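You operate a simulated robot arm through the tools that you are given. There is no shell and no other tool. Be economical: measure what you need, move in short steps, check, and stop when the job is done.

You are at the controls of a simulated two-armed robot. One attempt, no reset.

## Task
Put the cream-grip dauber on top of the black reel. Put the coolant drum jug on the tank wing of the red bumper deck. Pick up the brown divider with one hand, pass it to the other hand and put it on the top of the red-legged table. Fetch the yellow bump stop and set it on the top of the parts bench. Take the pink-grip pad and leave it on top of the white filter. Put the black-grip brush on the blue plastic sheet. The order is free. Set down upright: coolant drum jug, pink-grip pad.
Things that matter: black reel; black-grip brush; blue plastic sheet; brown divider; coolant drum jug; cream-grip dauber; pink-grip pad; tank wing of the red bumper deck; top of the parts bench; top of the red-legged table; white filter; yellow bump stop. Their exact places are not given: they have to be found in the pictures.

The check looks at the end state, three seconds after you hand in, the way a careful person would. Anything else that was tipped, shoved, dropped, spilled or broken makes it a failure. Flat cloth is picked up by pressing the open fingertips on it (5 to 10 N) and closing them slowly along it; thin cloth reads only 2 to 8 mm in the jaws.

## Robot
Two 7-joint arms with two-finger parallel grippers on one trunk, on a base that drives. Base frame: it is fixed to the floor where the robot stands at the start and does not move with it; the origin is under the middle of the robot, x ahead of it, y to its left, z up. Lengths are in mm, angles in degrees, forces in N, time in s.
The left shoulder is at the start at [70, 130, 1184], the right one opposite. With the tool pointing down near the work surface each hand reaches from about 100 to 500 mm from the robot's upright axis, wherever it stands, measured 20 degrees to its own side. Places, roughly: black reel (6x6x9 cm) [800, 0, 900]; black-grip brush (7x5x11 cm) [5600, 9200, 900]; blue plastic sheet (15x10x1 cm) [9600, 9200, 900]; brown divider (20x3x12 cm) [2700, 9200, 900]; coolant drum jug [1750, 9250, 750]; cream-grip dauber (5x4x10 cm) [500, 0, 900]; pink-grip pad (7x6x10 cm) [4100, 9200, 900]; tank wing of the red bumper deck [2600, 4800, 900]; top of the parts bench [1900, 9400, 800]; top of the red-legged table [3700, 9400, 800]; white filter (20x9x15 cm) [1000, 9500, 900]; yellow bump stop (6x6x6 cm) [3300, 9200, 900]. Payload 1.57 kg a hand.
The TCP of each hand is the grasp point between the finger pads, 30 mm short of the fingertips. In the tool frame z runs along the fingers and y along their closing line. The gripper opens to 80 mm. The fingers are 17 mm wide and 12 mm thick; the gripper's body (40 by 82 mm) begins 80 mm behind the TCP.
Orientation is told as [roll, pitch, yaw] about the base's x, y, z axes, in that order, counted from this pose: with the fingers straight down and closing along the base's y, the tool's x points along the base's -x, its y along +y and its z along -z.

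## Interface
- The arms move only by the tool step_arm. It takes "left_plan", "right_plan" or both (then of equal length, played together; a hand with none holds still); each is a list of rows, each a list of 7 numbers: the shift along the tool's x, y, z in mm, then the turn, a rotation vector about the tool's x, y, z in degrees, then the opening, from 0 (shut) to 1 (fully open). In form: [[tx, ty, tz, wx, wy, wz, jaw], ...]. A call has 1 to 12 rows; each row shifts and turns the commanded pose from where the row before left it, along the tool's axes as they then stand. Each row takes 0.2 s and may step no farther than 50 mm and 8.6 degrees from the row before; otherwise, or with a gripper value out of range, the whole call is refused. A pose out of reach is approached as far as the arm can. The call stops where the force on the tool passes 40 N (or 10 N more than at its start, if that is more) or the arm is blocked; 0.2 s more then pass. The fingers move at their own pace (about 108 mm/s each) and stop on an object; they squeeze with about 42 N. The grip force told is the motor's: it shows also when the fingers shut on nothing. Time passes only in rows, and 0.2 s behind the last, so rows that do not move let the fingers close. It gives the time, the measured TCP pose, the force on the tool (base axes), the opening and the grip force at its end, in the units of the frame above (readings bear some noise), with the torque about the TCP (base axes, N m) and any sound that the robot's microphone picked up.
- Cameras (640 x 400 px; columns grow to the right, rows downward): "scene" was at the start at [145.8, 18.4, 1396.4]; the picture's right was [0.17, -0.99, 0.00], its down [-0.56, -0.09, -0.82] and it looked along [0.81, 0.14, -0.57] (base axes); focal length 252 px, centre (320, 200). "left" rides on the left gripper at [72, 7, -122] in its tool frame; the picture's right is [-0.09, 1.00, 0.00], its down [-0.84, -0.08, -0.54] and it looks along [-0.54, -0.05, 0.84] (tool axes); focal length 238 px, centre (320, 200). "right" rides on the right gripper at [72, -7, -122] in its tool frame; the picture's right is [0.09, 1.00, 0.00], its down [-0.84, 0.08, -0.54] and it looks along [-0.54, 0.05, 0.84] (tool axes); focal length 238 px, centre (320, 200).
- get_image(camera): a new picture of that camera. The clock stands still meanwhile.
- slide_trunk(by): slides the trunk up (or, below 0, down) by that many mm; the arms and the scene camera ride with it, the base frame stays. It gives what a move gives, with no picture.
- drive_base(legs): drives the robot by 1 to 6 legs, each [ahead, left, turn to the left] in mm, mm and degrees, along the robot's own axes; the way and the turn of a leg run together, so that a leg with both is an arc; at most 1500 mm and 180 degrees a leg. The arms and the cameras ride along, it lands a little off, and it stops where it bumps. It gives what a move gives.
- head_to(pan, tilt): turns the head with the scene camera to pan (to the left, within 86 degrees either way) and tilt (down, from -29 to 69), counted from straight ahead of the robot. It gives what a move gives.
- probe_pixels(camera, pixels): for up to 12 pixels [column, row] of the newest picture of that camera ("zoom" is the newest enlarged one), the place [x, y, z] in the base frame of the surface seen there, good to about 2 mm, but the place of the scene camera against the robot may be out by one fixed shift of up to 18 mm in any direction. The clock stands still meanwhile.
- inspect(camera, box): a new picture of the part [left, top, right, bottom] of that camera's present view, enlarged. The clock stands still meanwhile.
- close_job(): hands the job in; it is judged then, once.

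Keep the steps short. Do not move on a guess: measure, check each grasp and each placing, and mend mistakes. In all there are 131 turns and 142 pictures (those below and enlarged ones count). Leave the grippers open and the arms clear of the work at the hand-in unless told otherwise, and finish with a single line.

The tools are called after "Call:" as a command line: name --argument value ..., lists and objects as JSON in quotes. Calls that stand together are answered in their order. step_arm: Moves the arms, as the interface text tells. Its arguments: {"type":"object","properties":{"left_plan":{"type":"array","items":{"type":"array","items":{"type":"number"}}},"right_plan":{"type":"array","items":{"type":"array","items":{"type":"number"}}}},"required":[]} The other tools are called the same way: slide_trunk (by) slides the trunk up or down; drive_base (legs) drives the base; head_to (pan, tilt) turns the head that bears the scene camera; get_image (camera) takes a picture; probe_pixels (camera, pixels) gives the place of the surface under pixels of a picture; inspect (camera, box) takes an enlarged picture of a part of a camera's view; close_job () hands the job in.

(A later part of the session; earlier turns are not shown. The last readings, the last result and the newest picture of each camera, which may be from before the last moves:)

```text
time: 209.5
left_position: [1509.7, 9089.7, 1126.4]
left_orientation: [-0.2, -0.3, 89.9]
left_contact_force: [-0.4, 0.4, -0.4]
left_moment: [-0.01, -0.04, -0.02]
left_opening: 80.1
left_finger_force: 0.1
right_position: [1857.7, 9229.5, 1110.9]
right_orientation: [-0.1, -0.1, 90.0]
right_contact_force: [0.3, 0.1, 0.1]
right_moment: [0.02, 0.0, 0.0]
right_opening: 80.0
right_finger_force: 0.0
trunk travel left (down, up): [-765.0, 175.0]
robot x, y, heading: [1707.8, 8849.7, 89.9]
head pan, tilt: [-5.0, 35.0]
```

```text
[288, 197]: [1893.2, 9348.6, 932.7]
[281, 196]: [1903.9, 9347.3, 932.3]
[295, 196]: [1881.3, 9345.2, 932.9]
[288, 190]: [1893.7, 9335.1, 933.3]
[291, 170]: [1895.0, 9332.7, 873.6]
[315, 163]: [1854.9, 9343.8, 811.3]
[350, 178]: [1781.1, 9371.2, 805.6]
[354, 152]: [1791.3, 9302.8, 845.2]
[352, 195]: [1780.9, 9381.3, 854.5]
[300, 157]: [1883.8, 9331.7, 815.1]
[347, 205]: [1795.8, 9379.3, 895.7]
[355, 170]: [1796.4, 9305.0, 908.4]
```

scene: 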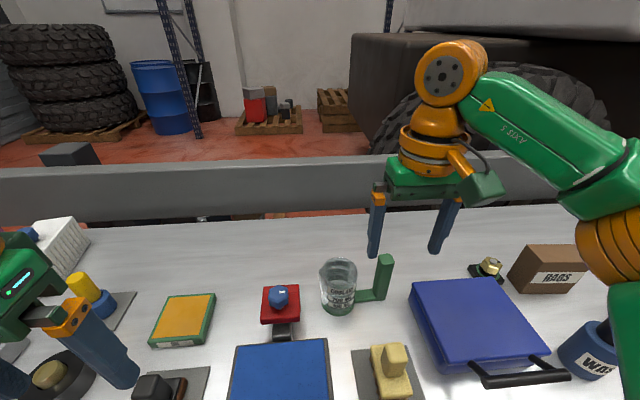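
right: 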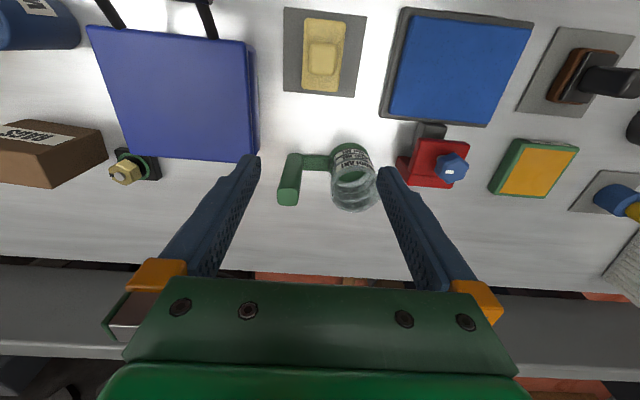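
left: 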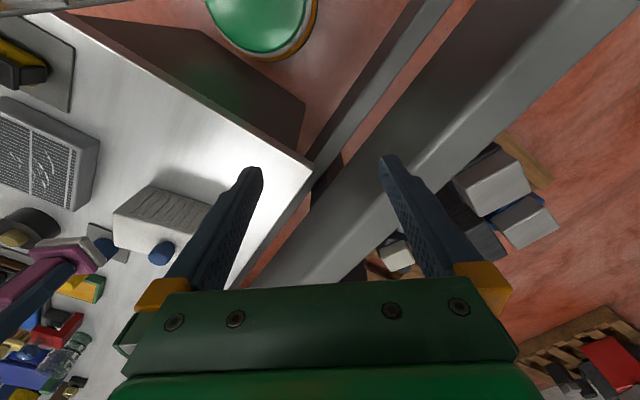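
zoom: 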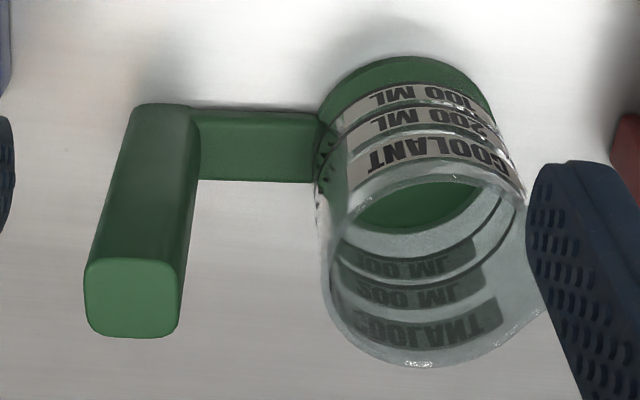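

Handle post centre ≈ (1893,9344), top z 933; jug body centre ≈ (1790,9343), rim z 908. I need ~40 mm more reach: I creep the base 40 mm forward, with the head checking clearance.

Call:
drive_base --legs '[[40, 0, 0]]'

Call:
step_arm --right_plan '[[-18, -8, 20, 0, 0, 0, 0.75], [-18, -8, 20, 0, 0, 0, 0.75], [-18, -8, 20, 0, 0, 0, 0.75], [-18, -8, 20, 0, 0, 0, 0.75], [0, 0, 0, 0, 0, 0, 0.75]]'

Call:
get_image --camera "right"

```text
time: 210.4
left_position: [1510.1, 9127.1, 1126.1]
left_orientation: [0.0, -0.5, 89.9]
left_contact_force: [-0.6, 0.0, 0.6]
left_moment: [0.02, -0.03, 0.02]
left_opening: 80.1
left_finger_force: 0.1
right_position: [1857.0, 9265.8, 1112.3]
right_orientation: [0.1, -0.4, 90.2]
right_contact_force: [-0.3, -1.1, -0.1]
right_moment: [0.07, 0.0, 0.02]
right_opening: 79.9
right_finger_force: 0.1
trunk travel left (down, up): [-765.0, 175.0]
robot x, y, heading: [1708.7, 8885.0, 90.0]
head pan, tilt: [-5.0, 35.0]
```

```text
time: 211.6
left_position: [1509.8, 9129.5, 1125.6]
left_orientation: [0.0, -0.2, 89.9]
left_contact_force: [-0.3, -1.2, 0.3]
left_moment: [-0.02, -0.01, 0.03]
left_opening: 80.0
left_finger_force: 0.0
right_position: [1888.6, 9342.6, 1030.7]
right_orientation: [0.0, 0.0, 90.2]
right_contact_force: [-1.0, -0.1, 0.0]
right_moment: [0.01, 0.0, 0.04]
right_opening: 59.9
right_finger_force: 0.0
trunk travel left (down, up): [-765.0, 175.0]
robot x, y, heading: [1707.6, 8884.4, 90.0]
head pan, tilt: [-5.0, 35.0]
```

```text
55 pictures are left
```

right: 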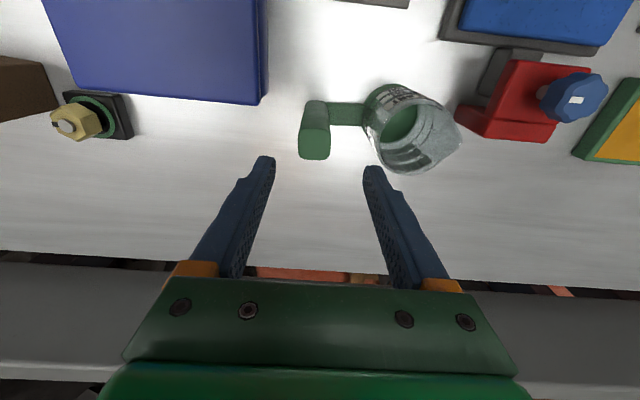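

Call:
probe_pixels --camera "right" --pixels '[[314, 150], [303, 148], [325, 148], [314, 135], [314, 155], [262, 95], [362, 118]]'

```text
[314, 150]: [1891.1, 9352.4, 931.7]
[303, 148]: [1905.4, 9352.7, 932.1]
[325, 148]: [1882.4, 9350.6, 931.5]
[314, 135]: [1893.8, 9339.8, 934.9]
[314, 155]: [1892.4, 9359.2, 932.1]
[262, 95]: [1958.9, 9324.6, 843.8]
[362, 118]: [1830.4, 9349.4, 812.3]
```

Handle centre (1893.5,9346). I fine-adjust, go down to z≈900 and close.

Call:
step_arm --right_plan '[[-3, -5, 33, 0, 0, 0, 0.75], [0, 0, 33, 0, 0, 0, 0.75], [0, 0, 33, 0, 0, 0, 0.75], [0, 0, 31, 0, 0, 0, 0.75], [0, 0, 0, 0, 0, 0, 0.75], [0, 0, 0, 0, 0, 0, 0], [0, 0, 0, 0, 0, 0, 0], [0, 0, 0, 0, 0, 0, 0]]'

Call:
get_image --camera "right"

```text
time: 213.4
left_position: [1509.4, 9131.1, 1126.1]
left_orientation: [0.0, -0.1, 89.9]
left_contact_force: [0.1, 0.9, -0.7]
left_moment: [0.04, -0.01, -0.05]
left_opening: 80.2
left_finger_force: 0.0
right_position: [1895.1, 9347.8, 899.3]
right_orientation: [0.1, 0.1, 90.1]
right_contact_force: [0.0, -0.7, 0.2]
right_moment: [0.0, -0.21, 0.0]
right_opening: 31.9
right_finger_force: 40.9
trunk travel left (down, up): [-765.0, 175.0]
robot x, y, heading: [1710.4, 8888.4, 89.7]
head pan, tilt: [-5.0, 35.0]
```

```text
54 pictures are left
```

right: 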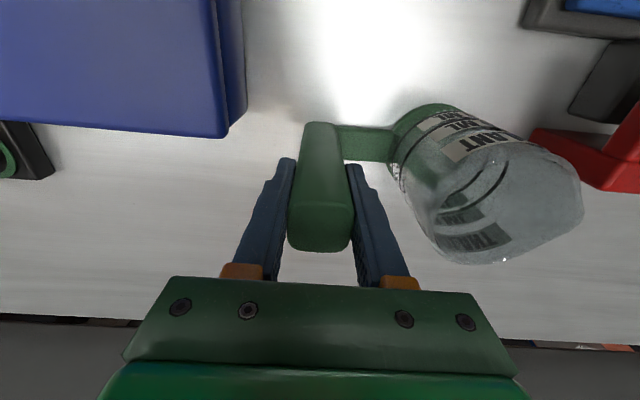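

Gripped. I lift and check it stays upright.

Call:
step_arm --right_plan '[[0, 0, -15, 0, 0, 0, 0], [0, 0, -30, 0, 0, 0, 0], [0, 0, -40, 0, 0, 0, 0], [0, 0, -40, 0, 0, 0, 0], [0, 0, -20, 0, 0, 0, 0], [0, 0, 0, 0, 0, 0, 0]]'

Call:
get_image --camera "scene"

```text
time: 214.8
left_position: [1510.5, 9131.8, 1125.6]
left_orientation: [0.0, -0.1, 89.9]
left_contact_force: [-0.1, 1.2, -0.2]
left_moment: [0.01, 0.0, 0.02]
left_opening: 80.0
left_finger_force: 0.1
right_position: [1894.2, 9346.4, 1045.0]
right_orientation: [0.1, 0.1, 90.2]
right_contact_force: [0.4, 0.2, -2.1]
right_moment: [0.0, -0.18, -0.03]
right_opening: 31.4
right_finger_force: 40.7
trunk travel left (down, up): [-765.0, 175.0]
robot x, y, heading: [1708.4, 8889.0, 90.0]
head pan, tilt: [-5.0, 35.0]
```

```text
53 pictures are left
```

scene: 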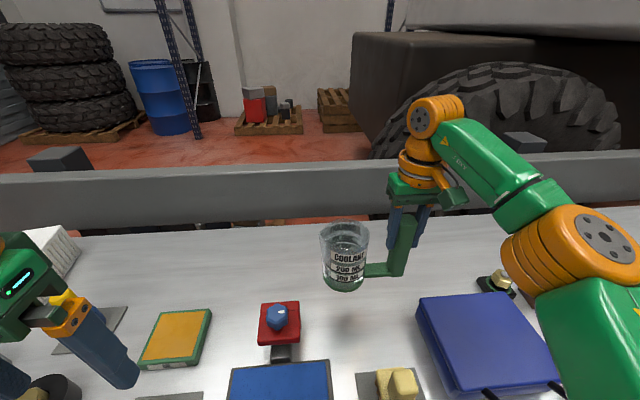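

Jug hangs upright (bottom ≈ 100 mm below TCP). I retract it a little and drive back to the truck bumper: back 650, left 250, turn right 90, strafe right.

Call:
drive_base --legs '[[-650, 0, 0], [0, 250, 0], [0, 0, -90], [0, -1500, 0], [0, -1500, 0]]'

Call:
head_to --pan -10 --tilt 25

Call:
get_image --camera "scene"

```text
time: 237.5
left_position: [1723.3, 5493.4, 1124.5]
left_orientation: [0.0, -0.1, 0.7]
left_contact_force: [0.2, 0.5, -1.0]
left_moment: [-0.04, 0.02, 0.0]
left_opening: 79.7
left_finger_force: 0.0
right_position: [1942.5, 5112.6, 1045.7]
right_orientation: [0.0, 0.2, 0.9]
right_contact_force: [0.5, -0.5, -3.0]
right_moment: [-0.16, -0.01, 0.0]
right_opening: 31.7
right_finger_force: 40.1
trunk travel left (down, up): [-765.0, 175.0]
robot x, y, heading: [1482.5, 5290.6, 0.8]
head pan, tilt: [-5.0, 35.0]
```

```text
time: 238.2
left_position: [1723.1, 5491.9, 1125.8]
left_orientation: [0.0, -0.1, 0.8]
left_contact_force: [-0.1, 0.5, 0.3]
left_moment: [-0.03, -0.01, 0.0]
left_opening: 79.9
left_finger_force: 0.1
right_position: [1942.5, 5111.9, 1045.0]
right_orientation: [0.0, 0.1, 0.8]
right_contact_force: [0.1, 0.5, -2.0]
right_moment: [-0.21, -0.02, 0.0]
right_opening: 31.5
right_finger_force: 40.5
trunk travel left (down, up): [-765.0, 175.0]
robot x, y, heading: [1480.7, 5292.0, 1.0]
head pan, tilt: [-10.0, 25.0]
```

```text
52 pictures are left
```

scene: 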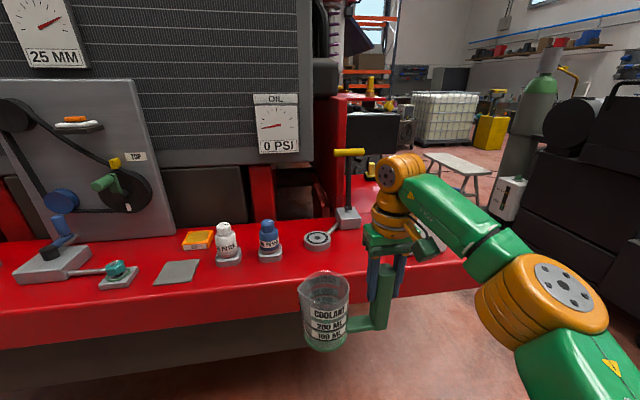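

The deck is ahead. The wing at its right end is hidden by my arm; I strafe right 550 more and look.

Call:
drive_base --legs '[[0, -600, -1]]'

Call:
head_to --pan 8 --tilt 28

Call:
get_image --camera "scene"

```text
time: 241.6
left_position: [1730.8, 4888.5, 1124.6]
left_orientation: [-0.1, -0.1, -0.1]
left_contact_force: [-0.6, 0.1, 0.1]
left_moment: [0.0, 0.0, -0.02]
left_opening: 80.1
left_finger_force: 0.0
right_position: [1945.1, 4503.5, 1045.4]
right_orientation: [0.1, 0.1, 0.1]
right_contact_force: [0.0, -0.5, -3.2]
right_moment: [-0.18, 0.02, 0.02]
right_opening: 31.7
right_finger_force: 40.0
trunk travel left (down, up): [-765.0, 175.0]
robot x, y, heading: [1486.3, 4690.8, 0.3]
head pan, tilt: [-10.0, 25.0]
```

```text
time: 242.4
left_position: [1731.5, 4886.9, 1125.5]
left_orientation: [0.0, -0.1, -0.2]
left_contact_force: [0.3, 0.1, 0.7]
left_moment: [0.0, 0.0, 0.0]
left_opening: 80.3
left_finger_force: 0.0
right_position: [1944.6, 4502.0, 1044.2]
right_orientation: [0.1, 0.0, 0.0]
right_contact_force: [0.3, 0.6, -2.6]
right_moment: [-0.17, 0.01, -0.01]
right_opening: 31.6
right_finger_force: 40.4
trunk travel left (down, up): [-765.0, 175.0]
robot x, y, heading: [1485.4, 4690.4, -0.1]
head pan, tilt: [8.0, 28.0]
```

```text
51 pictures are left
```

scene: 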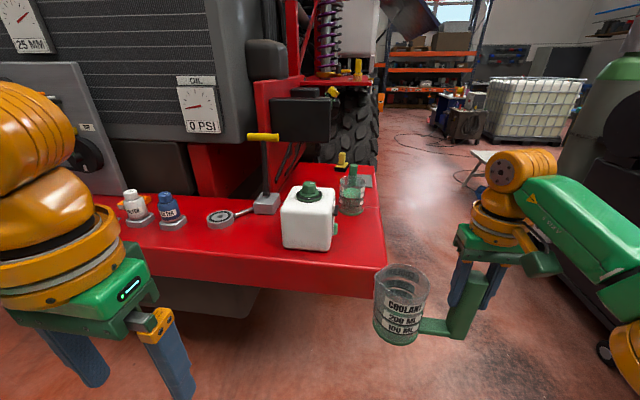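

I see the white tank with green cap on the wing, a glass behind it. I enlarge and probe for a free spot.

Call:
inspect --camera "scene" --box '[200, 130, 420, 300]'

Call:
probe_pixels --camera "scene" --pixels '[[375, 260], [350, 230], [360, 255], [310, 225], [375, 200], [352, 205], [335, 235], [285, 242], [265, 205], [305, 185], [378, 175], [345, 165]]'

```text
2.35 times, centred on (310, 215) of scene
```

zoom: 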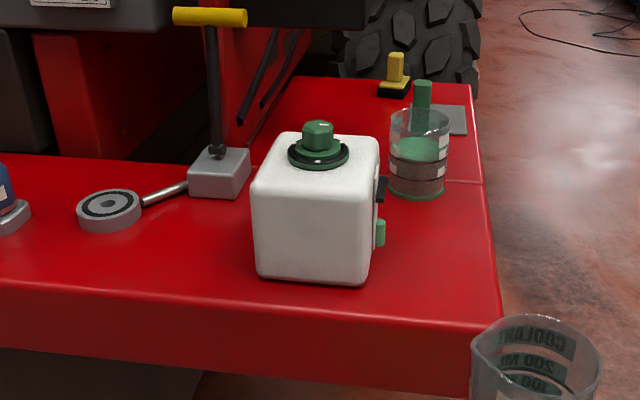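

```text
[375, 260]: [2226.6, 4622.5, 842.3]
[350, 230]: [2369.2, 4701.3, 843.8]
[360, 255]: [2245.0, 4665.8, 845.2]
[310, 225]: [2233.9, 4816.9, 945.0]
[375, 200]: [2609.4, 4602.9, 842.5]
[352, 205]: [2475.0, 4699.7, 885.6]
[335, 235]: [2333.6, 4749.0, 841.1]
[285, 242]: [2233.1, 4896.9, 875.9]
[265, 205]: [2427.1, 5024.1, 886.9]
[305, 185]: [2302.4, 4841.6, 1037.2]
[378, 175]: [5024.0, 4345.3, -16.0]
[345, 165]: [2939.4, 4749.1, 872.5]
```

The wing runs back from the front corner with a seam near x 2530; its nominal centre (2600,4800) would best be reached from its −y side. I look to the right to see whether the floor there is free.

Call:
head_to --pan -28 --tilt 30

Call:
get_image --camera "scene"

Call:
probe_pixels --camera "scene" --pixels '[[420, 310], [450, 250], [430, 190], [510, 260], [560, 290], [350, 120], [390, 130], [300, 160], [500, 130], [270, 330], [360, 330], [250, 200]]'

```text
time: 243.4
left_position: [1731.5, 4887.9, 1125.7]
left_orientation: [0.0, -0.1, -0.3]
left_contact_force: [-0.7, 0.0, -0.2]
left_moment: [0.0, 0.01, -0.01]
left_opening: 79.9
left_finger_force: 0.2
right_position: [1943.8, 4503.4, 1046.0]
right_orientation: [0.2, 0.0, 0.1]
right_contact_force: [-0.2, 0.5, -1.9]
right_moment: [-0.22, 0.01, 0.0]
right_opening: 31.4
right_finger_force: 40.0
trunk travel left (down, up): [-765.0, 175.0]
robot x, y, heading: [1485.7, 4687.7, 0.2]
head pan, tilt: [-28.0, 30.0]
```

```text
49 pictures are left
```

scene: 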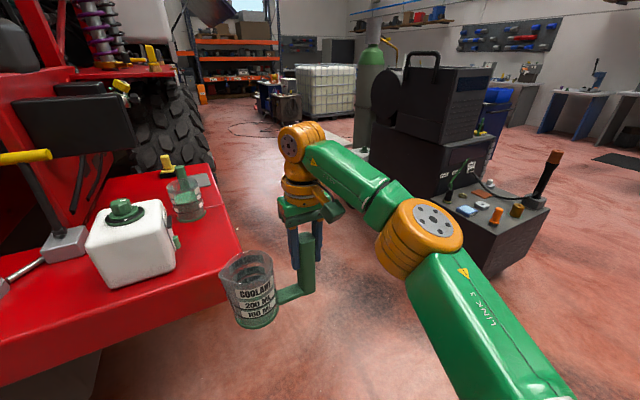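

```text
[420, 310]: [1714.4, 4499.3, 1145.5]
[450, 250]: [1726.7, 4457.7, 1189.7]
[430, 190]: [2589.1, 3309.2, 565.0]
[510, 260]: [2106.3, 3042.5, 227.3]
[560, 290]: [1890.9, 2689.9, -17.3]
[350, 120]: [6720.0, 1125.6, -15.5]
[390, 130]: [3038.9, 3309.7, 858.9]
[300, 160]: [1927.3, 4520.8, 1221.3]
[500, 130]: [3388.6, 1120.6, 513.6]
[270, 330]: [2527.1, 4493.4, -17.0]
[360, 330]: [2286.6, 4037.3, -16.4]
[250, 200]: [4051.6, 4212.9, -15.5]
```

The machine's face is y≈3310 and the wing's edge y≈4605, so there is room. I raise the trunk 90, drive right 690, ahead 1050, and turn left 90.

Call:
slide_trunk --by 90

Call:
drive_base --legs '[[0, -690, 0], [1050, 0, 0], [0, 0, 90]]'

Call:
head_to --pan -5 --tilt 35

Call:
get_image --camera "scene"

```text
time: 244.7
left_position: [1730.8, 4886.6, 1214.8]
left_orientation: [0.0, 0.0, -0.1]
left_contact_force: [0.0, 0.0, 0.2]
left_moment: [0.02, 0.03, -0.01]
left_opening: 79.9
left_finger_force: 0.0
right_position: [1944.5, 4503.3, 1134.9]
right_orientation: [0.1, 0.1, 0.0]
right_contact_force: [-0.6, -0.7, -2.6]
right_moment: [-0.19, -0.02, -0.02]
right_opening: 31.5
right_finger_force: 39.9
trunk travel left (down, up): [-855.0, 85.0]
robot x, y, heading: [1487.3, 4690.8, -0.0]
head pan, tilt: [-28.0, 30.0]
```

```text
time: 257.1
left_position: [2369.5, 4265.3, 1214.8]
left_orientation: [0.0, -0.2, 84.9]
left_contact_force: [-0.1, -0.7, 0.2]
left_moment: [0.01, 0.0, 0.01]
left_opening: 80.0
left_finger_force: 0.1
right_position: [2772.6, 4443.8, 1135.1]
right_orientation: [0.1, 0.1, 85.1]
right_contact_force: [-0.7, 0.0, -3.2]
right_moment: [-0.02, -0.19, 0.02]
right_opening: 31.6
right_finger_force: 40.1
trunk travel left (down, up): [-855.0, 85.0]
robot x, y, heading: [2542.3, 3999.4, 85.0]
head pan, tilt: [-28.0, 30.0]
```

```text
time: 258.0
left_position: [2369.7, 4265.6, 1214.6]
left_orientation: [-0.1, -0.1, 84.8]
left_contact_force: [0.2, -0.5, 0.1]
left_moment: [-0.03, 0.02, -0.02]
left_opening: 80.0
left_finger_force: 0.1
right_position: [2769.6, 4445.2, 1135.7]
right_orientation: [0.2, 0.1, 85.2]
right_contact_force: [0.1, 0.9, -3.3]
right_moment: [-0.01, -0.2, -0.04]
right_opening: 31.7
right_finger_force: 40.1
trunk travel left (down, up): [-855.0, 85.0]
robot x, y, heading: [2546.8, 4003.9, 84.9]
head pan, tilt: [-5.0, 35.0]
```

```text
48 pictures are left
```

scene: 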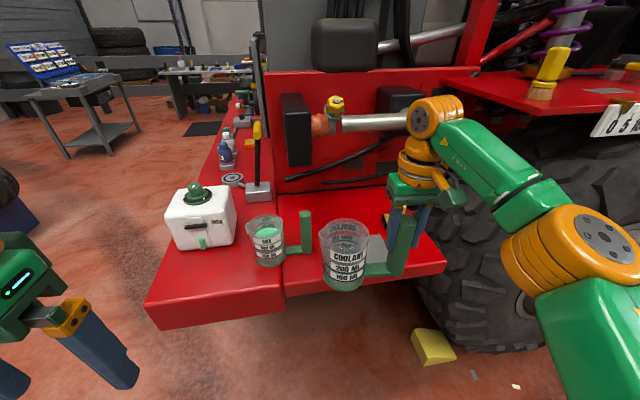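

Call:
probe_pixels --camera "scene" --pixels '[[285, 285], [320, 215], [350, 205], [375, 220], [305, 235], [265, 250], [440, 262], [300, 282], [388, 218], [345, 275], [420, 250], [330, 195]]'

Call:
inspect --camera "scene" --box '[230, 160, 460, 310]'

Call:
get_image --camera "right"

```text
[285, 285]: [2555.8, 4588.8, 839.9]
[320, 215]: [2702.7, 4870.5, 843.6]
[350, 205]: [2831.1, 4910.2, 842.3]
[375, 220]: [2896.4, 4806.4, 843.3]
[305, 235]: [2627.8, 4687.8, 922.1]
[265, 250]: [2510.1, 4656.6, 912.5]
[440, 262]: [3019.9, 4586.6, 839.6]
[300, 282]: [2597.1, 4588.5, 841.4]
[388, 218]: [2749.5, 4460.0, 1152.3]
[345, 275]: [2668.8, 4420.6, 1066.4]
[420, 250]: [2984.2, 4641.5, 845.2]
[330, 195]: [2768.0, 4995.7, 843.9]
```

```text
2.67 times, centred on (345, 235) of scene
```

zoom: 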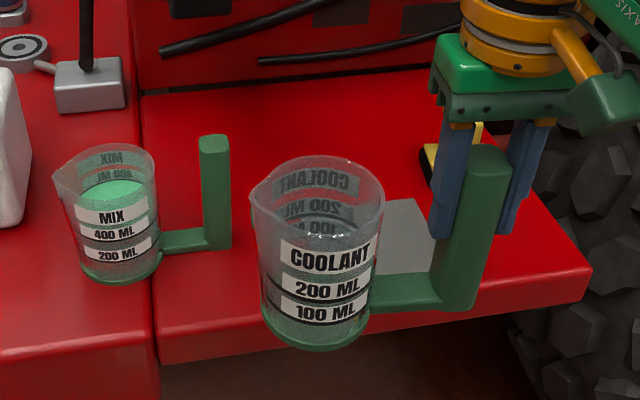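

```text
46 pictures are left
```

right: 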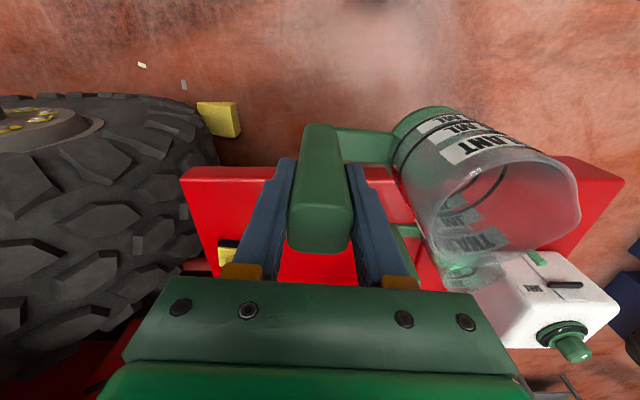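

The wing right of the seam (x 2560–3030, y from 4588) has room. I'll set the jug body at about (2672,4815), handle at (2775,4815), clear of the MIX jug's handle (2628,4688) and the grey plate. I turn +5, then move ahead and check.

Call:
drive_base --legs '[[0, 0, 5], [353, -43, 0]]'

Call:
get_image --camera "scene"

Call:
get_image --camera "right"

```text
time: 260.8
left_position: [2392.3, 4591.5, 1217.8]
left_orientation: [0.3, -0.4, 89.8]
left_contact_force: [-0.3, 0.2, -0.1]
left_moment: [0.04, 0.02, -0.03]
left_opening: 80.1
left_finger_force: 0.1
right_position: [2777.0, 4801.7, 1137.7]
right_orientation: [0.1, 0.6, 90.0]
right_contact_force: [5.6, -11.4, -0.4]
right_moment: [0.89, 0.01, 0.44]
right_opening: 35.6
right_finger_force: 42.0
trunk travel left (down, up): [-855.0, 85.0]
robot x, y, heading: [2588.8, 4352.7, 90.1]
head pan, tilt: [-5.0, 35.0]
stopped in leg 2: the force on the tool passed its limit at 89 N (the readings are from after the stop); the commanded pose is now the measured one
```

```text
45 pictures are left
```

scene: 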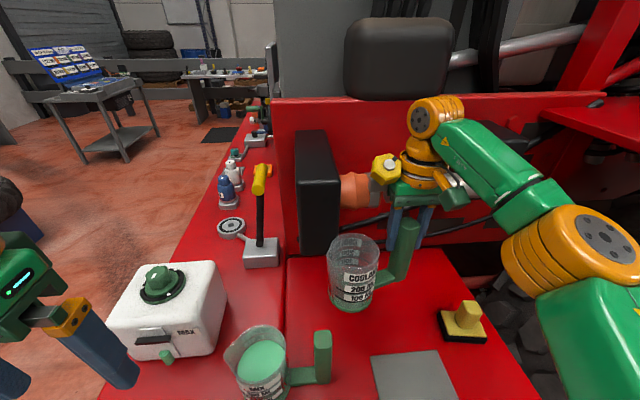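

```text
44 pictures are left
```

right: 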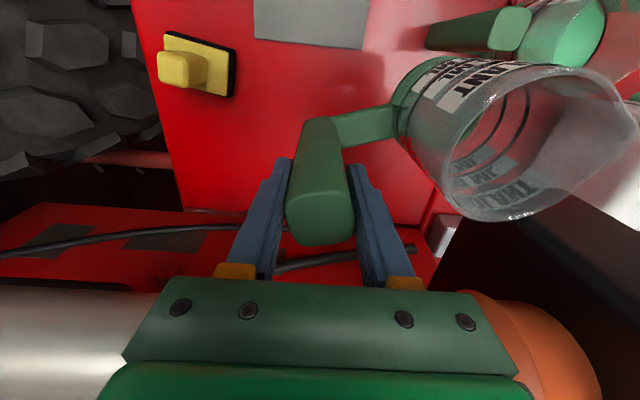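

The hand touched the truck's pipe/yellow cap (stopped). I back away 90 mm at once and re-measure, choosing a spot farther from the pipe.

Call:
drive_base --legs '[[-90, 0, 0]]'

Call:
get_image --camera "scene"

Call:
probe_pixels --camera "scene" --pixels '[[365, 190], [385, 165], [375, 320], [365, 355], [320, 330], [350, 290], [455, 320], [340, 340], [300, 340]]'

Call:
inspect --camera "scene" --box '[220, 120, 480, 380]'

```text
time: 261.9
left_position: [2389.0, 4514.7, 1213.3]
left_orientation: [0.0, 0.4, 90.0]
left_contact_force: [0.5, 0.6, -0.6]
left_moment: [-0.08, -0.01, 0.01]
left_opening: 80.1
left_finger_force: 0.1
right_position: [2773.5, 4724.7, 1132.0]
right_orientation: [-0.1, 1.2, 90.0]
right_contact_force: [0.5, 1.1, -3.3]
right_moment: [-0.05, -0.14, 0.01]
right_opening: 32.1
right_finger_force: 39.9
trunk travel left (down, up): [-855.0, 85.0]
robot x, y, heading: [2585.8, 4265.5, 89.9]
head pan, tilt: [-5.0, 35.0]
```

```text
43 pictures are left
```

scene: 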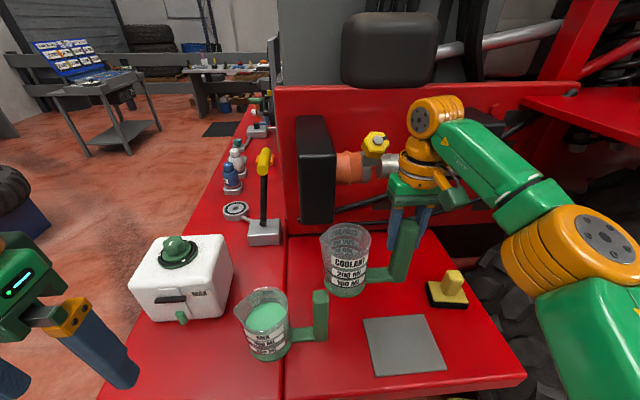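

```text
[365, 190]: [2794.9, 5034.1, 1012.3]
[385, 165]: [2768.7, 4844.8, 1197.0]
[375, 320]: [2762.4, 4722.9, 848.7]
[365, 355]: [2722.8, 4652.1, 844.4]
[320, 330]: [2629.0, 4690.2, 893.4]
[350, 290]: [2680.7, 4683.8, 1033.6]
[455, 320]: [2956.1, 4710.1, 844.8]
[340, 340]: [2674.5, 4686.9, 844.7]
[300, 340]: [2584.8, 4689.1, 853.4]
```

```text
1.54 times, centred on (350, 250) of scene
```

zoom: 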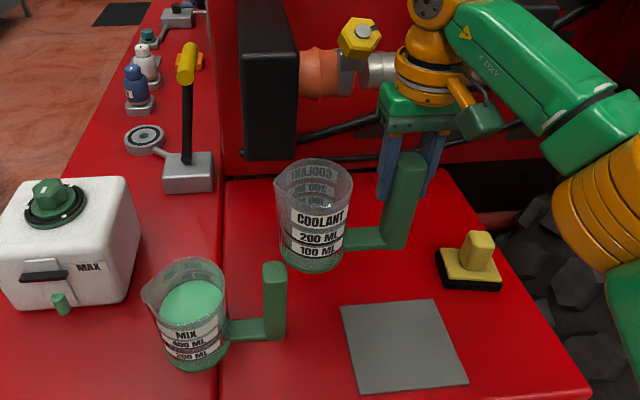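

Current hand (2773,4725). The plate's back edge is y≈4725, the cap front y≈4825. Best spot: handle (2797,4750), body ≈ (2694,4750). I look at the jug in the hand first.

Call:
drive_base --legs '[[0, -22, 0]]'

Call:
get_image --camera "right"

Call:
probe_pixels --camera "right" --pixels '[[320, 150], [320, 230], [320, 200], [370, 120], [300, 235], [345, 235], [410, 100], [480, 90], [370, 25], [420, 40], [340, 60], [450, 180]]'

```text
time: 262.7
left_position: [2406.5, 4507.4, 1214.9]
left_orientation: [-0.2, -0.1, 90.0]
left_contact_force: [-0.5, -1.1, 0.3]
left_moment: [0.02, -0.09, 0.0]
left_opening: 80.1
left_finger_force: 0.0
right_position: [2790.1, 4718.5, 1135.6]
right_orientation: [-0.3, 0.8, 90.1]
right_contact_force: [-1.6, -0.4, -2.8]
right_moment: [0.03, -0.24, 0.01]
right_opening: 31.6
right_finger_force: 40.6
trunk travel left (down, up): [-855.0, 85.0]
robot x, y, heading: [2604.5, 4262.0, 90.2]
head pan, tilt: [-5.0, 35.0]
```

```text
41 pictures are left
```

right: 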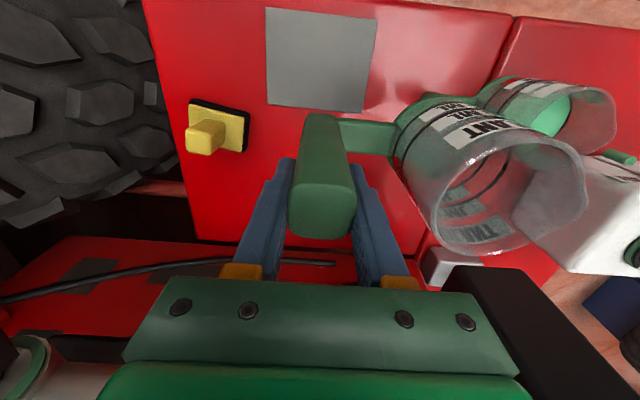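

```text
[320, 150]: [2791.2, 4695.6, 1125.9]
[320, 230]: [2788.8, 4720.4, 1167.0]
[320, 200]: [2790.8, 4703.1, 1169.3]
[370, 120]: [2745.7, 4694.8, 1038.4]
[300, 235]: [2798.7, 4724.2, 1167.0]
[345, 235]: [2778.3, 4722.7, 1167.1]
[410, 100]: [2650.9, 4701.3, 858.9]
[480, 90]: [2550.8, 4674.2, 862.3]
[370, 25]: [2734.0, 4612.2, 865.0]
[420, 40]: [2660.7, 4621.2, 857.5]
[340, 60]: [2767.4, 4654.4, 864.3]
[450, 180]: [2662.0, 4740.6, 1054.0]
```

The jug hangs straight. I move ahead 33 and 6 right, then lower with the trunk by 150.

Call:
drive_base --legs '[[33, -6, 0]]'

Call:
slide_trunk --by -150

Call:
get_image --camera "scene"

Call:
get_image --camera "right"

```text
time: 263.6
left_position: [2414.7, 4532.2, 1215.1]
left_orientation: [-0.1, -0.4, 89.8]
left_contact_force: [0.5, -0.2, -0.5]
left_moment: [0.05, 0.03, 0.0]
left_opening: 79.9
left_finger_force: 0.2
right_position: [2799.1, 4744.1, 1138.7]
right_orientation: [-0.2, 0.4, 90.1]
right_contact_force: [-1.1, -1.0, -2.9]
right_moment: [0.07, -0.19, 0.01]
right_opening: 31.7
right_finger_force: 40.4
trunk travel left (down, up): [-855.0, 85.0]
robot x, y, heading: [2615.1, 4294.8, 90.3]
head pan, tilt: [-5.0, 35.0]
```

```text
time: 265.3
left_position: [2415.8, 4537.8, 1065.2]
left_orientation: [0.1, -0.1, 89.9]
left_contact_force: [-0.2, 0.0, -0.3]
left_moment: [0.0, -0.03, 0.0]
left_opening: 80.0
left_finger_force: 0.0
right_position: [2801.0, 4750.5, 985.4]
right_orientation: [0.0, 0.8, 90.1]
right_contact_force: [0.4, 0.2, -1.3]
right_moment: [0.01, -0.16, -0.01]
right_opening: 31.6
right_finger_force: 40.2
trunk travel left (down, up): [-705.0, 235.0]
robot x, y, heading: [2613.1, 4292.0, 90.1]
head pan, tilt: [-5.0, 35.0]
```

```text
40 pictures are left
```

scene: 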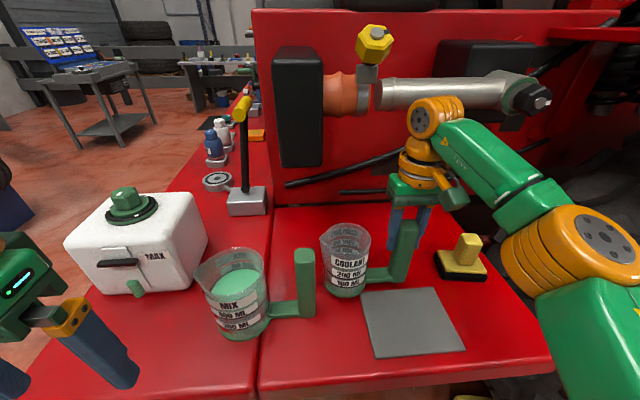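

```text
39 pictures are left
```

right: 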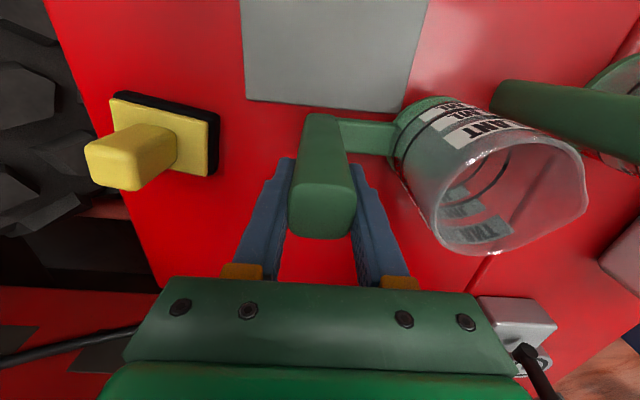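

Call:
probe_pixels --camera "right" --pixels '[[300, 100], [395, 108], [370, 130], [500, 115], [400, 180], [450, 290]]'

Call:
slide_trunk --by -20

Call:
slide_trunk --by -3

```text
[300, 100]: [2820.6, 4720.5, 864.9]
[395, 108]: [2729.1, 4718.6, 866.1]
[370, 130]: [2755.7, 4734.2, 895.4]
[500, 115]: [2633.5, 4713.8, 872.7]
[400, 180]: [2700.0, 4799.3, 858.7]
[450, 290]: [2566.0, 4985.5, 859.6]
```

```text
time: 266.0
left_position: [2416.1, 4536.7, 1045.4]
left_orientation: [0.0, -0.2, 89.8]
left_contact_force: [-0.5, 0.2, 0.3]
left_moment: [-0.02, -0.01, -0.03]
left_opening: 80.2
left_finger_force: 0.1
right_position: [2800.5, 4747.5, 967.8]
right_orientation: [0.0, 0.6, 90.0]
right_contact_force: [4.1, 2.9, 20.3]
right_moment: [-0.3, 1.0, -0.1]
right_opening: 31.6
right_finger_force: 40.3
trunk travel left (down, up): [-685.0, 255.0]
robot x, y, heading: [2618.1, 4296.0, 89.9]
head pan, tilt: [-5.0, 35.0]
```

```text
time: 266.5
left_position: [2417.2, 4534.8, 1043.0]
left_orientation: [0.0, -0.4, 89.8]
left_contact_force: [-0.2, 0.5, 0.6]
left_moment: [-0.01, -0.01, -0.04]
left_opening: 80.0
left_finger_force: 0.2
right_position: [2801.9, 4746.7, 964.8]
right_orientation: [0.0, 0.5, 90.0]
right_contact_force: [6.5, 8.1, 31.1]
right_moment: [-0.03, 1.51, -0.05]
right_opening: 31.8
right_finger_force: 40.3
trunk travel left (down, up): [-682.0, 258.0]
robot x, y, heading: [2619.4, 4294.4, 90.2]
head pan, tilt: [-5.0, 35.0]
```

The jug rests on the wing (31 N). I ease up 2 mm, then open gently.

Call:
slide_trunk --by 2

Call:
step_arm --right_plan '[[0, 0, 0, 0, 0, 0, 0.45], [0, 0, 0, 0, 0, 0, 0.6], [0, 0, 0, 0, 0, 0, 0.75], [0, 0, 0, 0, 0, 0, 0.75]]'

Call:
get_image --camera "right"

```text
time: 267.0
left_position: [2416.7, 4536.3, 1044.3]
left_orientation: [0.1, -0.2, 89.9]
left_contact_force: [0.9, -0.6, -1.1]
left_moment: [0.01, -0.01, 0.01]
left_opening: 80.1
left_finger_force: 0.1
right_position: [2801.6, 4747.6, 965.6]
right_orientation: [-0.1, 0.7, 90.1]
right_contact_force: [2.2, 1.5, 14.1]
right_moment: [-0.25, 0.75, -0.03]
right_opening: 31.5
right_finger_force: 40.0
trunk travel left (down, up): [-684.0, 256.0]
robot x, y, heading: [2614.0, 4294.0, 90.2]
head pan, tilt: [-5.0, 35.0]
```

```text
time: 268.0
left_position: [2415.3, 4537.7, 1045.3]
left_orientation: [0.0, -0.1, 89.9]
left_contact_force: [0.2, 0.9, 0.2]
left_moment: [0.01, 0.0, 0.01]
left_opening: 79.7
left_finger_force: 0.1
right_position: [2800.2, 4749.8, 964.4]
right_orientation: [0.0, 0.9, 90.2]
right_contact_force: [0.3, 0.1, -0.6]
right_moment: [0.02, 0.03, 0.0]
right_opening: 60.2
right_finger_force: 0.0
trunk travel left (down, up): [-684.0, 256.0]
robot x, y, heading: [2616.1, 4298.0, 90.3]
head pan, tilt: [-5.0, 35.0]
```

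```text
38 pictures are left
```

right: 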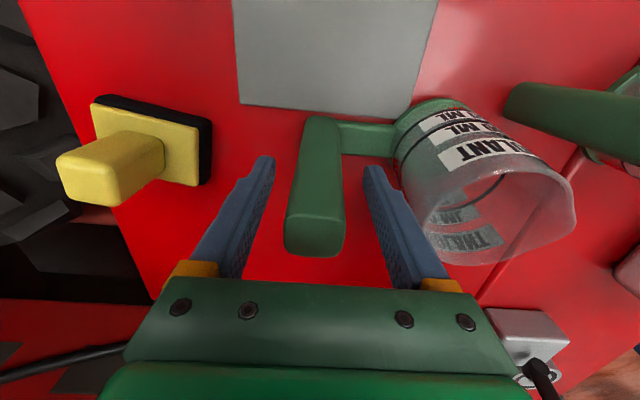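

Released and standing. I raise the trunk 130 and back away.

Call:
slide_trunk --by 150

Call:
drive_base --legs '[[-300, 0, 0]]'

Call:
get_image --camera "scene"

```text
time: 269.8
left_position: [2416.3, 4539.9, 1194.9]
left_orientation: [0.0, -0.1, 89.8]
left_contact_force: [0.0, 0.1, -0.3]
left_moment: [-0.02, 0.0, -0.02]
left_opening: 79.8
left_finger_force: 0.0
right_position: [2801.7, 4749.2, 1115.2]
right_orientation: [0.0, 0.8, 90.1]
right_contact_force: [-0.7, -0.4, 1.0]
right_moment: [-0.02, 0.03, 0.0]
right_opening: 60.2
right_finger_force: 0.0
trunk travel left (down, up): [-834.0, 106.0]
robot x, y, heading: [2614.5, 4294.5, 90.1]
head pan, tilt: [-5.0, 35.0]
```

```text
time: 271.8
left_position: [2417.8, 4244.0, 1193.5]
left_orientation: [0.0, 0.0, 89.7]
left_contact_force: [-0.4, -0.4, 0.4]
left_moment: [-0.01, 0.0, 0.0]
left_opening: 79.9
left_finger_force: 0.1
right_position: [2801.8, 4455.0, 1114.3]
right_orientation: [0.1, 0.9, 89.9]
right_contact_force: [0.2, -0.1, -0.3]
right_moment: [0.01, 0.04, 0.02]
right_opening: 60.0
right_finger_force: 0.0
trunk travel left (down, up): [-834.0, 106.0]
robot x, y, heading: [2616.2, 3996.8, 90.1]
head pan, tilt: [-5.0, 35.0]
```

```text
37 pictures are left
```

scene: 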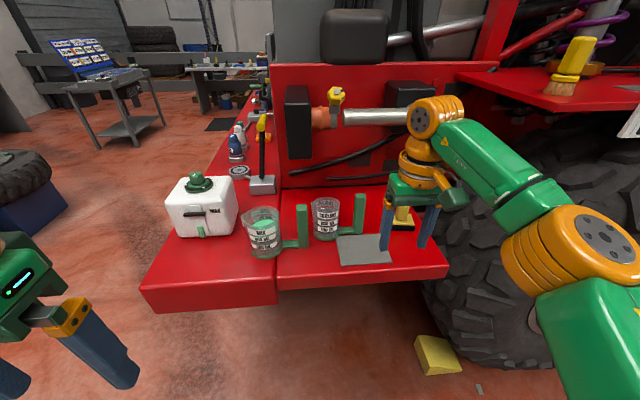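

The jug stands well on the wing. Last item: the brush. I drive left to x≈1370, then up the corridor to y≈8150.

Call:
drive_base --legs '[[0, 1250, 0], [1450, 0, 0], [1450, 0, 0], [1300, 0, 0]]'

Call:
drive_base --legs '[[0, -1450, 0], [0, -1300, 0]]'

Call:
head_to --pan -50 --tilt 25

Call:
get_image --camera "scene"

```text
time: 297.6
left_position: [1276.6, 8439.3, 1194.1]
left_orientation: [0.1, -0.1, 89.2]
left_contact_force: [0.0, -0.1, 0.0]
left_moment: [0.01, -0.01, -0.01]
left_opening: 80.1
left_finger_force: 0.1
right_position: [1664.2, 8645.1, 1114.2]
right_orientation: [0.0, 0.7, 89.3]
right_contact_force: [0.6, 0.3, 0.8]
right_moment: [-0.01, -0.02, 0.01]
right_opening: 59.8
right_finger_force: 0.1
trunk travel left (down, up): [-834.0, 106.0]
robot x, y, heading: [1467.5, 8195.6, 89.0]
head pan, tilt: [-5.0, 35.0]
```

```text
time: 311.2
left_position: [4078.0, 8399.1, 1194.6]
left_orientation: [0.0, -0.2, 88.6]
left_contact_force: [0.5, -0.9, -0.8]
left_moment: [0.02, -0.02, -0.03]
left_opening: 80.2
left_finger_force: 0.1
right_position: [4468.6, 8601.8, 1114.7]
right_orientation: [-0.1, 0.8, 88.7]
right_contact_force: [0.3, -0.5, 0.3]
right_moment: [0.02, 0.01, -0.05]
right_opening: 60.2
right_finger_force: 0.0
trunk travel left (down, up): [-834.0, 106.0]
robot x, y, heading: [4270.0, 8149.6, 88.7]
head pan, tilt: [-5.0, 35.0]
```

```text
time: 312.3
left_position: [4079.5, 8399.5, 1193.9]
left_orientation: [-0.1, -0.1, 88.7]
left_contact_force: [-0.1, -1.0, 0.3]
left_moment: [0.01, -0.03, 0.0]
left_opening: 80.0
left_finger_force: 0.1
right_position: [4468.0, 8602.6, 1115.1]
right_orientation: [-0.1, 0.9, 88.9]
right_contact_force: [0.7, 0.7, -0.1]
right_moment: [0.0, 0.0, 0.02]
right_opening: 60.0
right_finger_force: 0.0
trunk travel left (down, up): [-834.0, 106.0]
robot x, y, heading: [4272.7, 8154.6, 88.8]
head pan, tilt: [-50.0, 25.0]
```

```text
36 pictures are left
```

scene: 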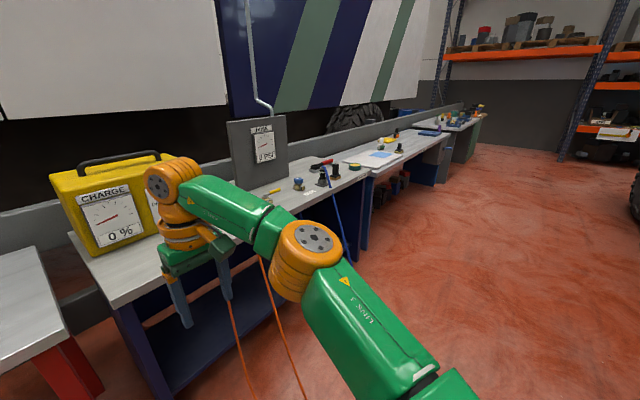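

I probe the hoses on the floor and the items on the next bench.

Call:
probe_pixels --camera "scene" --pixels '[[251, 390], [304, 395], [240, 340], [348, 250], [285, 340], [322, 180], [335, 172], [385, 155], [395, 190], [360, 260], [400, 255], [350, 290]]'

Call:
inspect --camera "scene" --box '[230, 80, 500, 280]'

Call:
head_to --pan -45 --tilt 58

Call:
get_image --camera "scene"

```text
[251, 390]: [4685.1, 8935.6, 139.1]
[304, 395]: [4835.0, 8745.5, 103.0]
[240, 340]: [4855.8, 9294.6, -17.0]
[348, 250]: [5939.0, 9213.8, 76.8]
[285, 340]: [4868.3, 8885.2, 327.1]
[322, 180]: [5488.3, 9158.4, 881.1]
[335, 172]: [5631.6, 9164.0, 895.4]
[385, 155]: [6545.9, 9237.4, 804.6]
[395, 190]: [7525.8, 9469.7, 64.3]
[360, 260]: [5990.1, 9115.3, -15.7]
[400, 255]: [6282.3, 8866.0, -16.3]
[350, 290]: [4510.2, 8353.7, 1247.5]
```

```text
2.00 times, centred on (365, 180) of scene
```

zoom: 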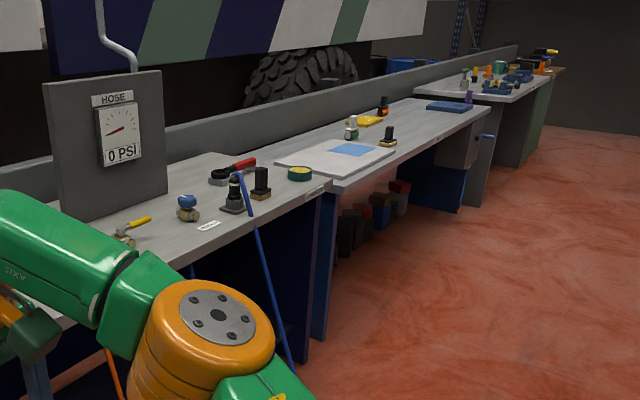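

```text
time: 313.3
left_position: [4079.1, 8399.1, 1194.3]
left_orientation: [-0.1, 0.0, 88.6]
left_contact_force: [0.3, 0.3, 0.0]
left_moment: [0.05, -0.03, -0.01]
left_opening: 80.1
left_finger_force: 0.1
right_position: [4467.6, 8602.1, 1114.8]
right_orientation: [0.0, 0.8, 88.8]
right_contact_force: [-0.2, 0.1, -0.7]
right_moment: [-0.02, 0.0, -0.03]
right_opening: 60.1
right_finger_force: 0.1
trunk travel left (down, up): [-834.0, 106.0]
robot x, y, heading: [4272.6, 8151.6, 88.7]
head pan, tilt: [-45.0, 58.0]
```

```text
34 pictures are left
```

scene: 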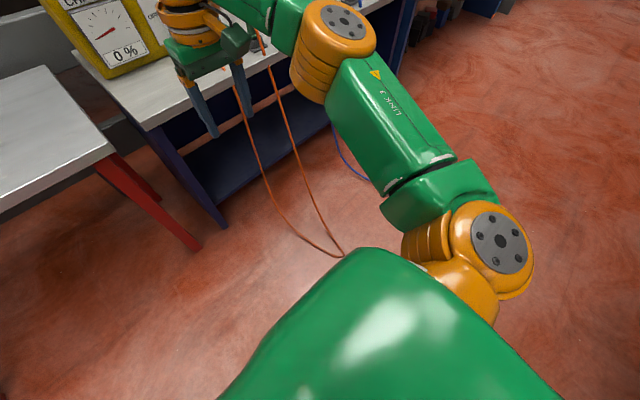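

Call:
probe_pixels --camera "scene" --pixels '[[343, 256], [320, 240], [290, 225], [365, 178], [345, 160], [335, 135], [325, 215], [372, 182], [420, 100], [480, 120], [560, 160], [520, 60]]'

Call:
inspect --camera "scene" --box '[200, 60, 440, 280]'

```text
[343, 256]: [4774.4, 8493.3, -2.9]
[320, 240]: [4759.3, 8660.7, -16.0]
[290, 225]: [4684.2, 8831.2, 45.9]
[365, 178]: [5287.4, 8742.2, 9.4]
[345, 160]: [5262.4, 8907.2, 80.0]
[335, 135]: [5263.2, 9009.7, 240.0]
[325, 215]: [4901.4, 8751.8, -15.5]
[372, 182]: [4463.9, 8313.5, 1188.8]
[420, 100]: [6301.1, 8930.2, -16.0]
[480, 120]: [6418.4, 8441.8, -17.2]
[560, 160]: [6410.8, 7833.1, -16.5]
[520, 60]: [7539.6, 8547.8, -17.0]
```

```text
1.82 times, centred on (320, 170) of scene
```

zoom: 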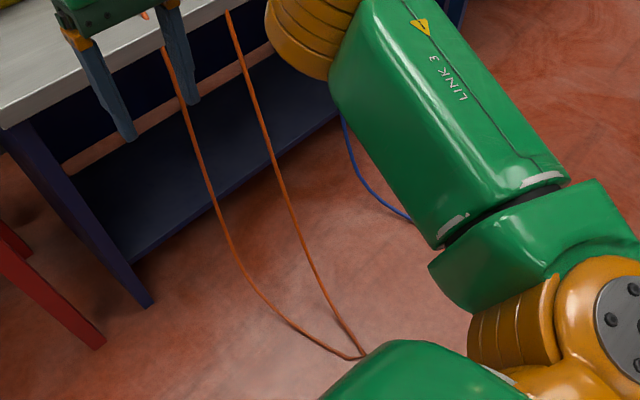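

Orange hose reaches to (4775,8493); I pass farther out at y≈8020 and look at the brush and blue hose from x≈5770.

Call:
drive_base --legs '[[-130, 0, 1.3], [0, -1500, 0]]'

Call:
head_to --pan 20 --tilt 38

Call:
get_image --camera "scene"

```text
time: 321.7
left_position: [5606.7, 8265.6, 1194.1]
left_orientation: [0.0, -0.1, 89.3]
left_contact_force: [-0.9, 0.5, -0.1]
left_moment: [-0.01, 0.01, 0.01]
left_opening: 79.9
left_finger_force: 0.0
right_position: [5993.7, 8471.7, 1114.5]
right_orientation: [-0.1, 0.7, 89.4]
right_contact_force: [-0.1, 1.2, -0.7]
right_moment: [0.02, 0.0, 0.05]
right_opening: 60.3
right_finger_force: 0.0
trunk travel left (down, up): [-834.0, 106.0]
robot x, y, heading: [5801.5, 8018.8, 89.4]
head pan, tilt: [-45.0, 58.0]
```

```text
time: 323.1
left_position: [5606.9, 8265.2, 1193.8]
left_orientation: [0.0, -0.1, 89.3]
left_contact_force: [-0.8, 0.8, 0.0]
left_moment: [-0.02, -0.01, 0.01]
left_opening: 79.9
left_finger_force: 0.1
right_position: [5993.8, 8471.0, 1114.3]
right_orientation: [0.0, 0.8, 89.5]
right_contact_force: [0.4, 1.0, 0.3]
right_moment: [-0.02, 0.0, 0.03]
right_opening: 59.9
right_finger_force: 0.2
trunk travel left (down, up): [-834.0, 106.0]
robot x, y, heading: [5803.2, 8017.9, 89.5]
head pan, tilt: [20.0, 38.0]
```

```text
32 pictures are left
```

scene: 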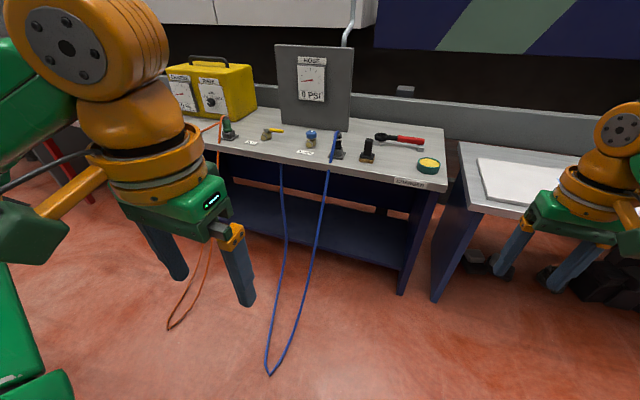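

Call:
probe_pixels --camera "scene" --pixels '[[270, 372], [300, 300], [320, 220], [330, 165], [367, 142], [367, 158], [338, 150], [405, 290], [400, 180], [430, 165], [405, 138], [432, 300]]'

Call:
inspect --camera "scene" --box '[300, 110, 460, 210]'

```text
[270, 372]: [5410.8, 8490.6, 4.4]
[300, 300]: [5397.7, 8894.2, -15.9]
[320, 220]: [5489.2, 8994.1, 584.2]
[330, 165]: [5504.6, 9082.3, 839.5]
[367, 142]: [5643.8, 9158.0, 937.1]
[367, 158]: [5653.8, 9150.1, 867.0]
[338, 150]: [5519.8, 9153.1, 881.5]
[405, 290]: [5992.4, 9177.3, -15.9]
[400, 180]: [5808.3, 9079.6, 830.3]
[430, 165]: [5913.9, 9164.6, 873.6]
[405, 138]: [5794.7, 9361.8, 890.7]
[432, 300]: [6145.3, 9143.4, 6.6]
```

```text
4.00 times, centred on (380, 160) of scene
```

zoom: 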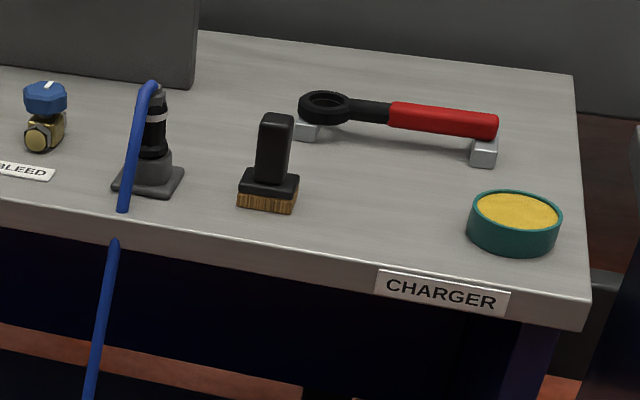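

The brush is at about (5646,9158), top ≈954; the blue hose stays at x≤5505. I approach with x0≈5820, so the left hand serves it.

Call:
drive_base --legs '[[690, -18, 0.5]]'

Call:
step_arm --left_plan '[[-30, 0, 30, 0, 0, 0, 1], [-30, 0, 30, 0, 0, 0, 1], [-30, 0, 30, 0, 0, 0, 1]]'

Call:
get_image --camera "left"

```text
time: 326.9
left_position: [5631.8, 8956.9, 1194.6]
left_orientation: [0.0, -0.1, 89.2]
left_contact_force: [-0.1, -0.2, -0.7]
left_moment: [-0.02, -0.01, -0.05]
left_opening: 80.1
left_finger_force: 0.1
right_position: [6019.0, 9162.7, 1115.3]
right_orientation: [0.1, 0.8, 89.5]
right_contact_force: [-0.3, 0.6, 0.5]
right_moment: [0.05, 0.02, 0.01]
right_opening: 59.8
right_finger_force: 0.0
trunk travel left (down, up): [-834.0, 106.0]
robot x, y, heading: [5828.2, 8708.9, 89.5]
head pan, tilt: [20.0, 38.0]
```

```text
time: 327.7
left_position: [5629.7, 9047.1, 1104.0]
left_orientation: [-0.1, 0.0, 89.3]
left_contact_force: [0.3, 0.8, 0.4]
left_moment: [-0.03, -0.01, 0.02]
left_opening: 79.9
left_finger_force: 0.0
right_position: [6018.7, 9164.9, 1114.2]
right_orientation: [0.0, 0.8, 89.4]
right_contact_force: [0.2, -0.8, 0.2]
right_moment: [-0.01, 0.02, 0.0]
right_opening: 59.9
right_finger_force: 0.1
trunk travel left (down, up): [-834.0, 106.0]
robot x, y, heading: [5826.4, 8710.8, 89.5]
head pan, tilt: [20.0, 38.0]
```

```text
30 pictures are left
```

left: 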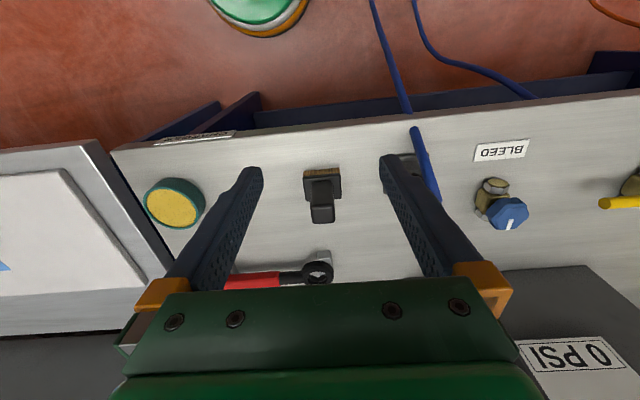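

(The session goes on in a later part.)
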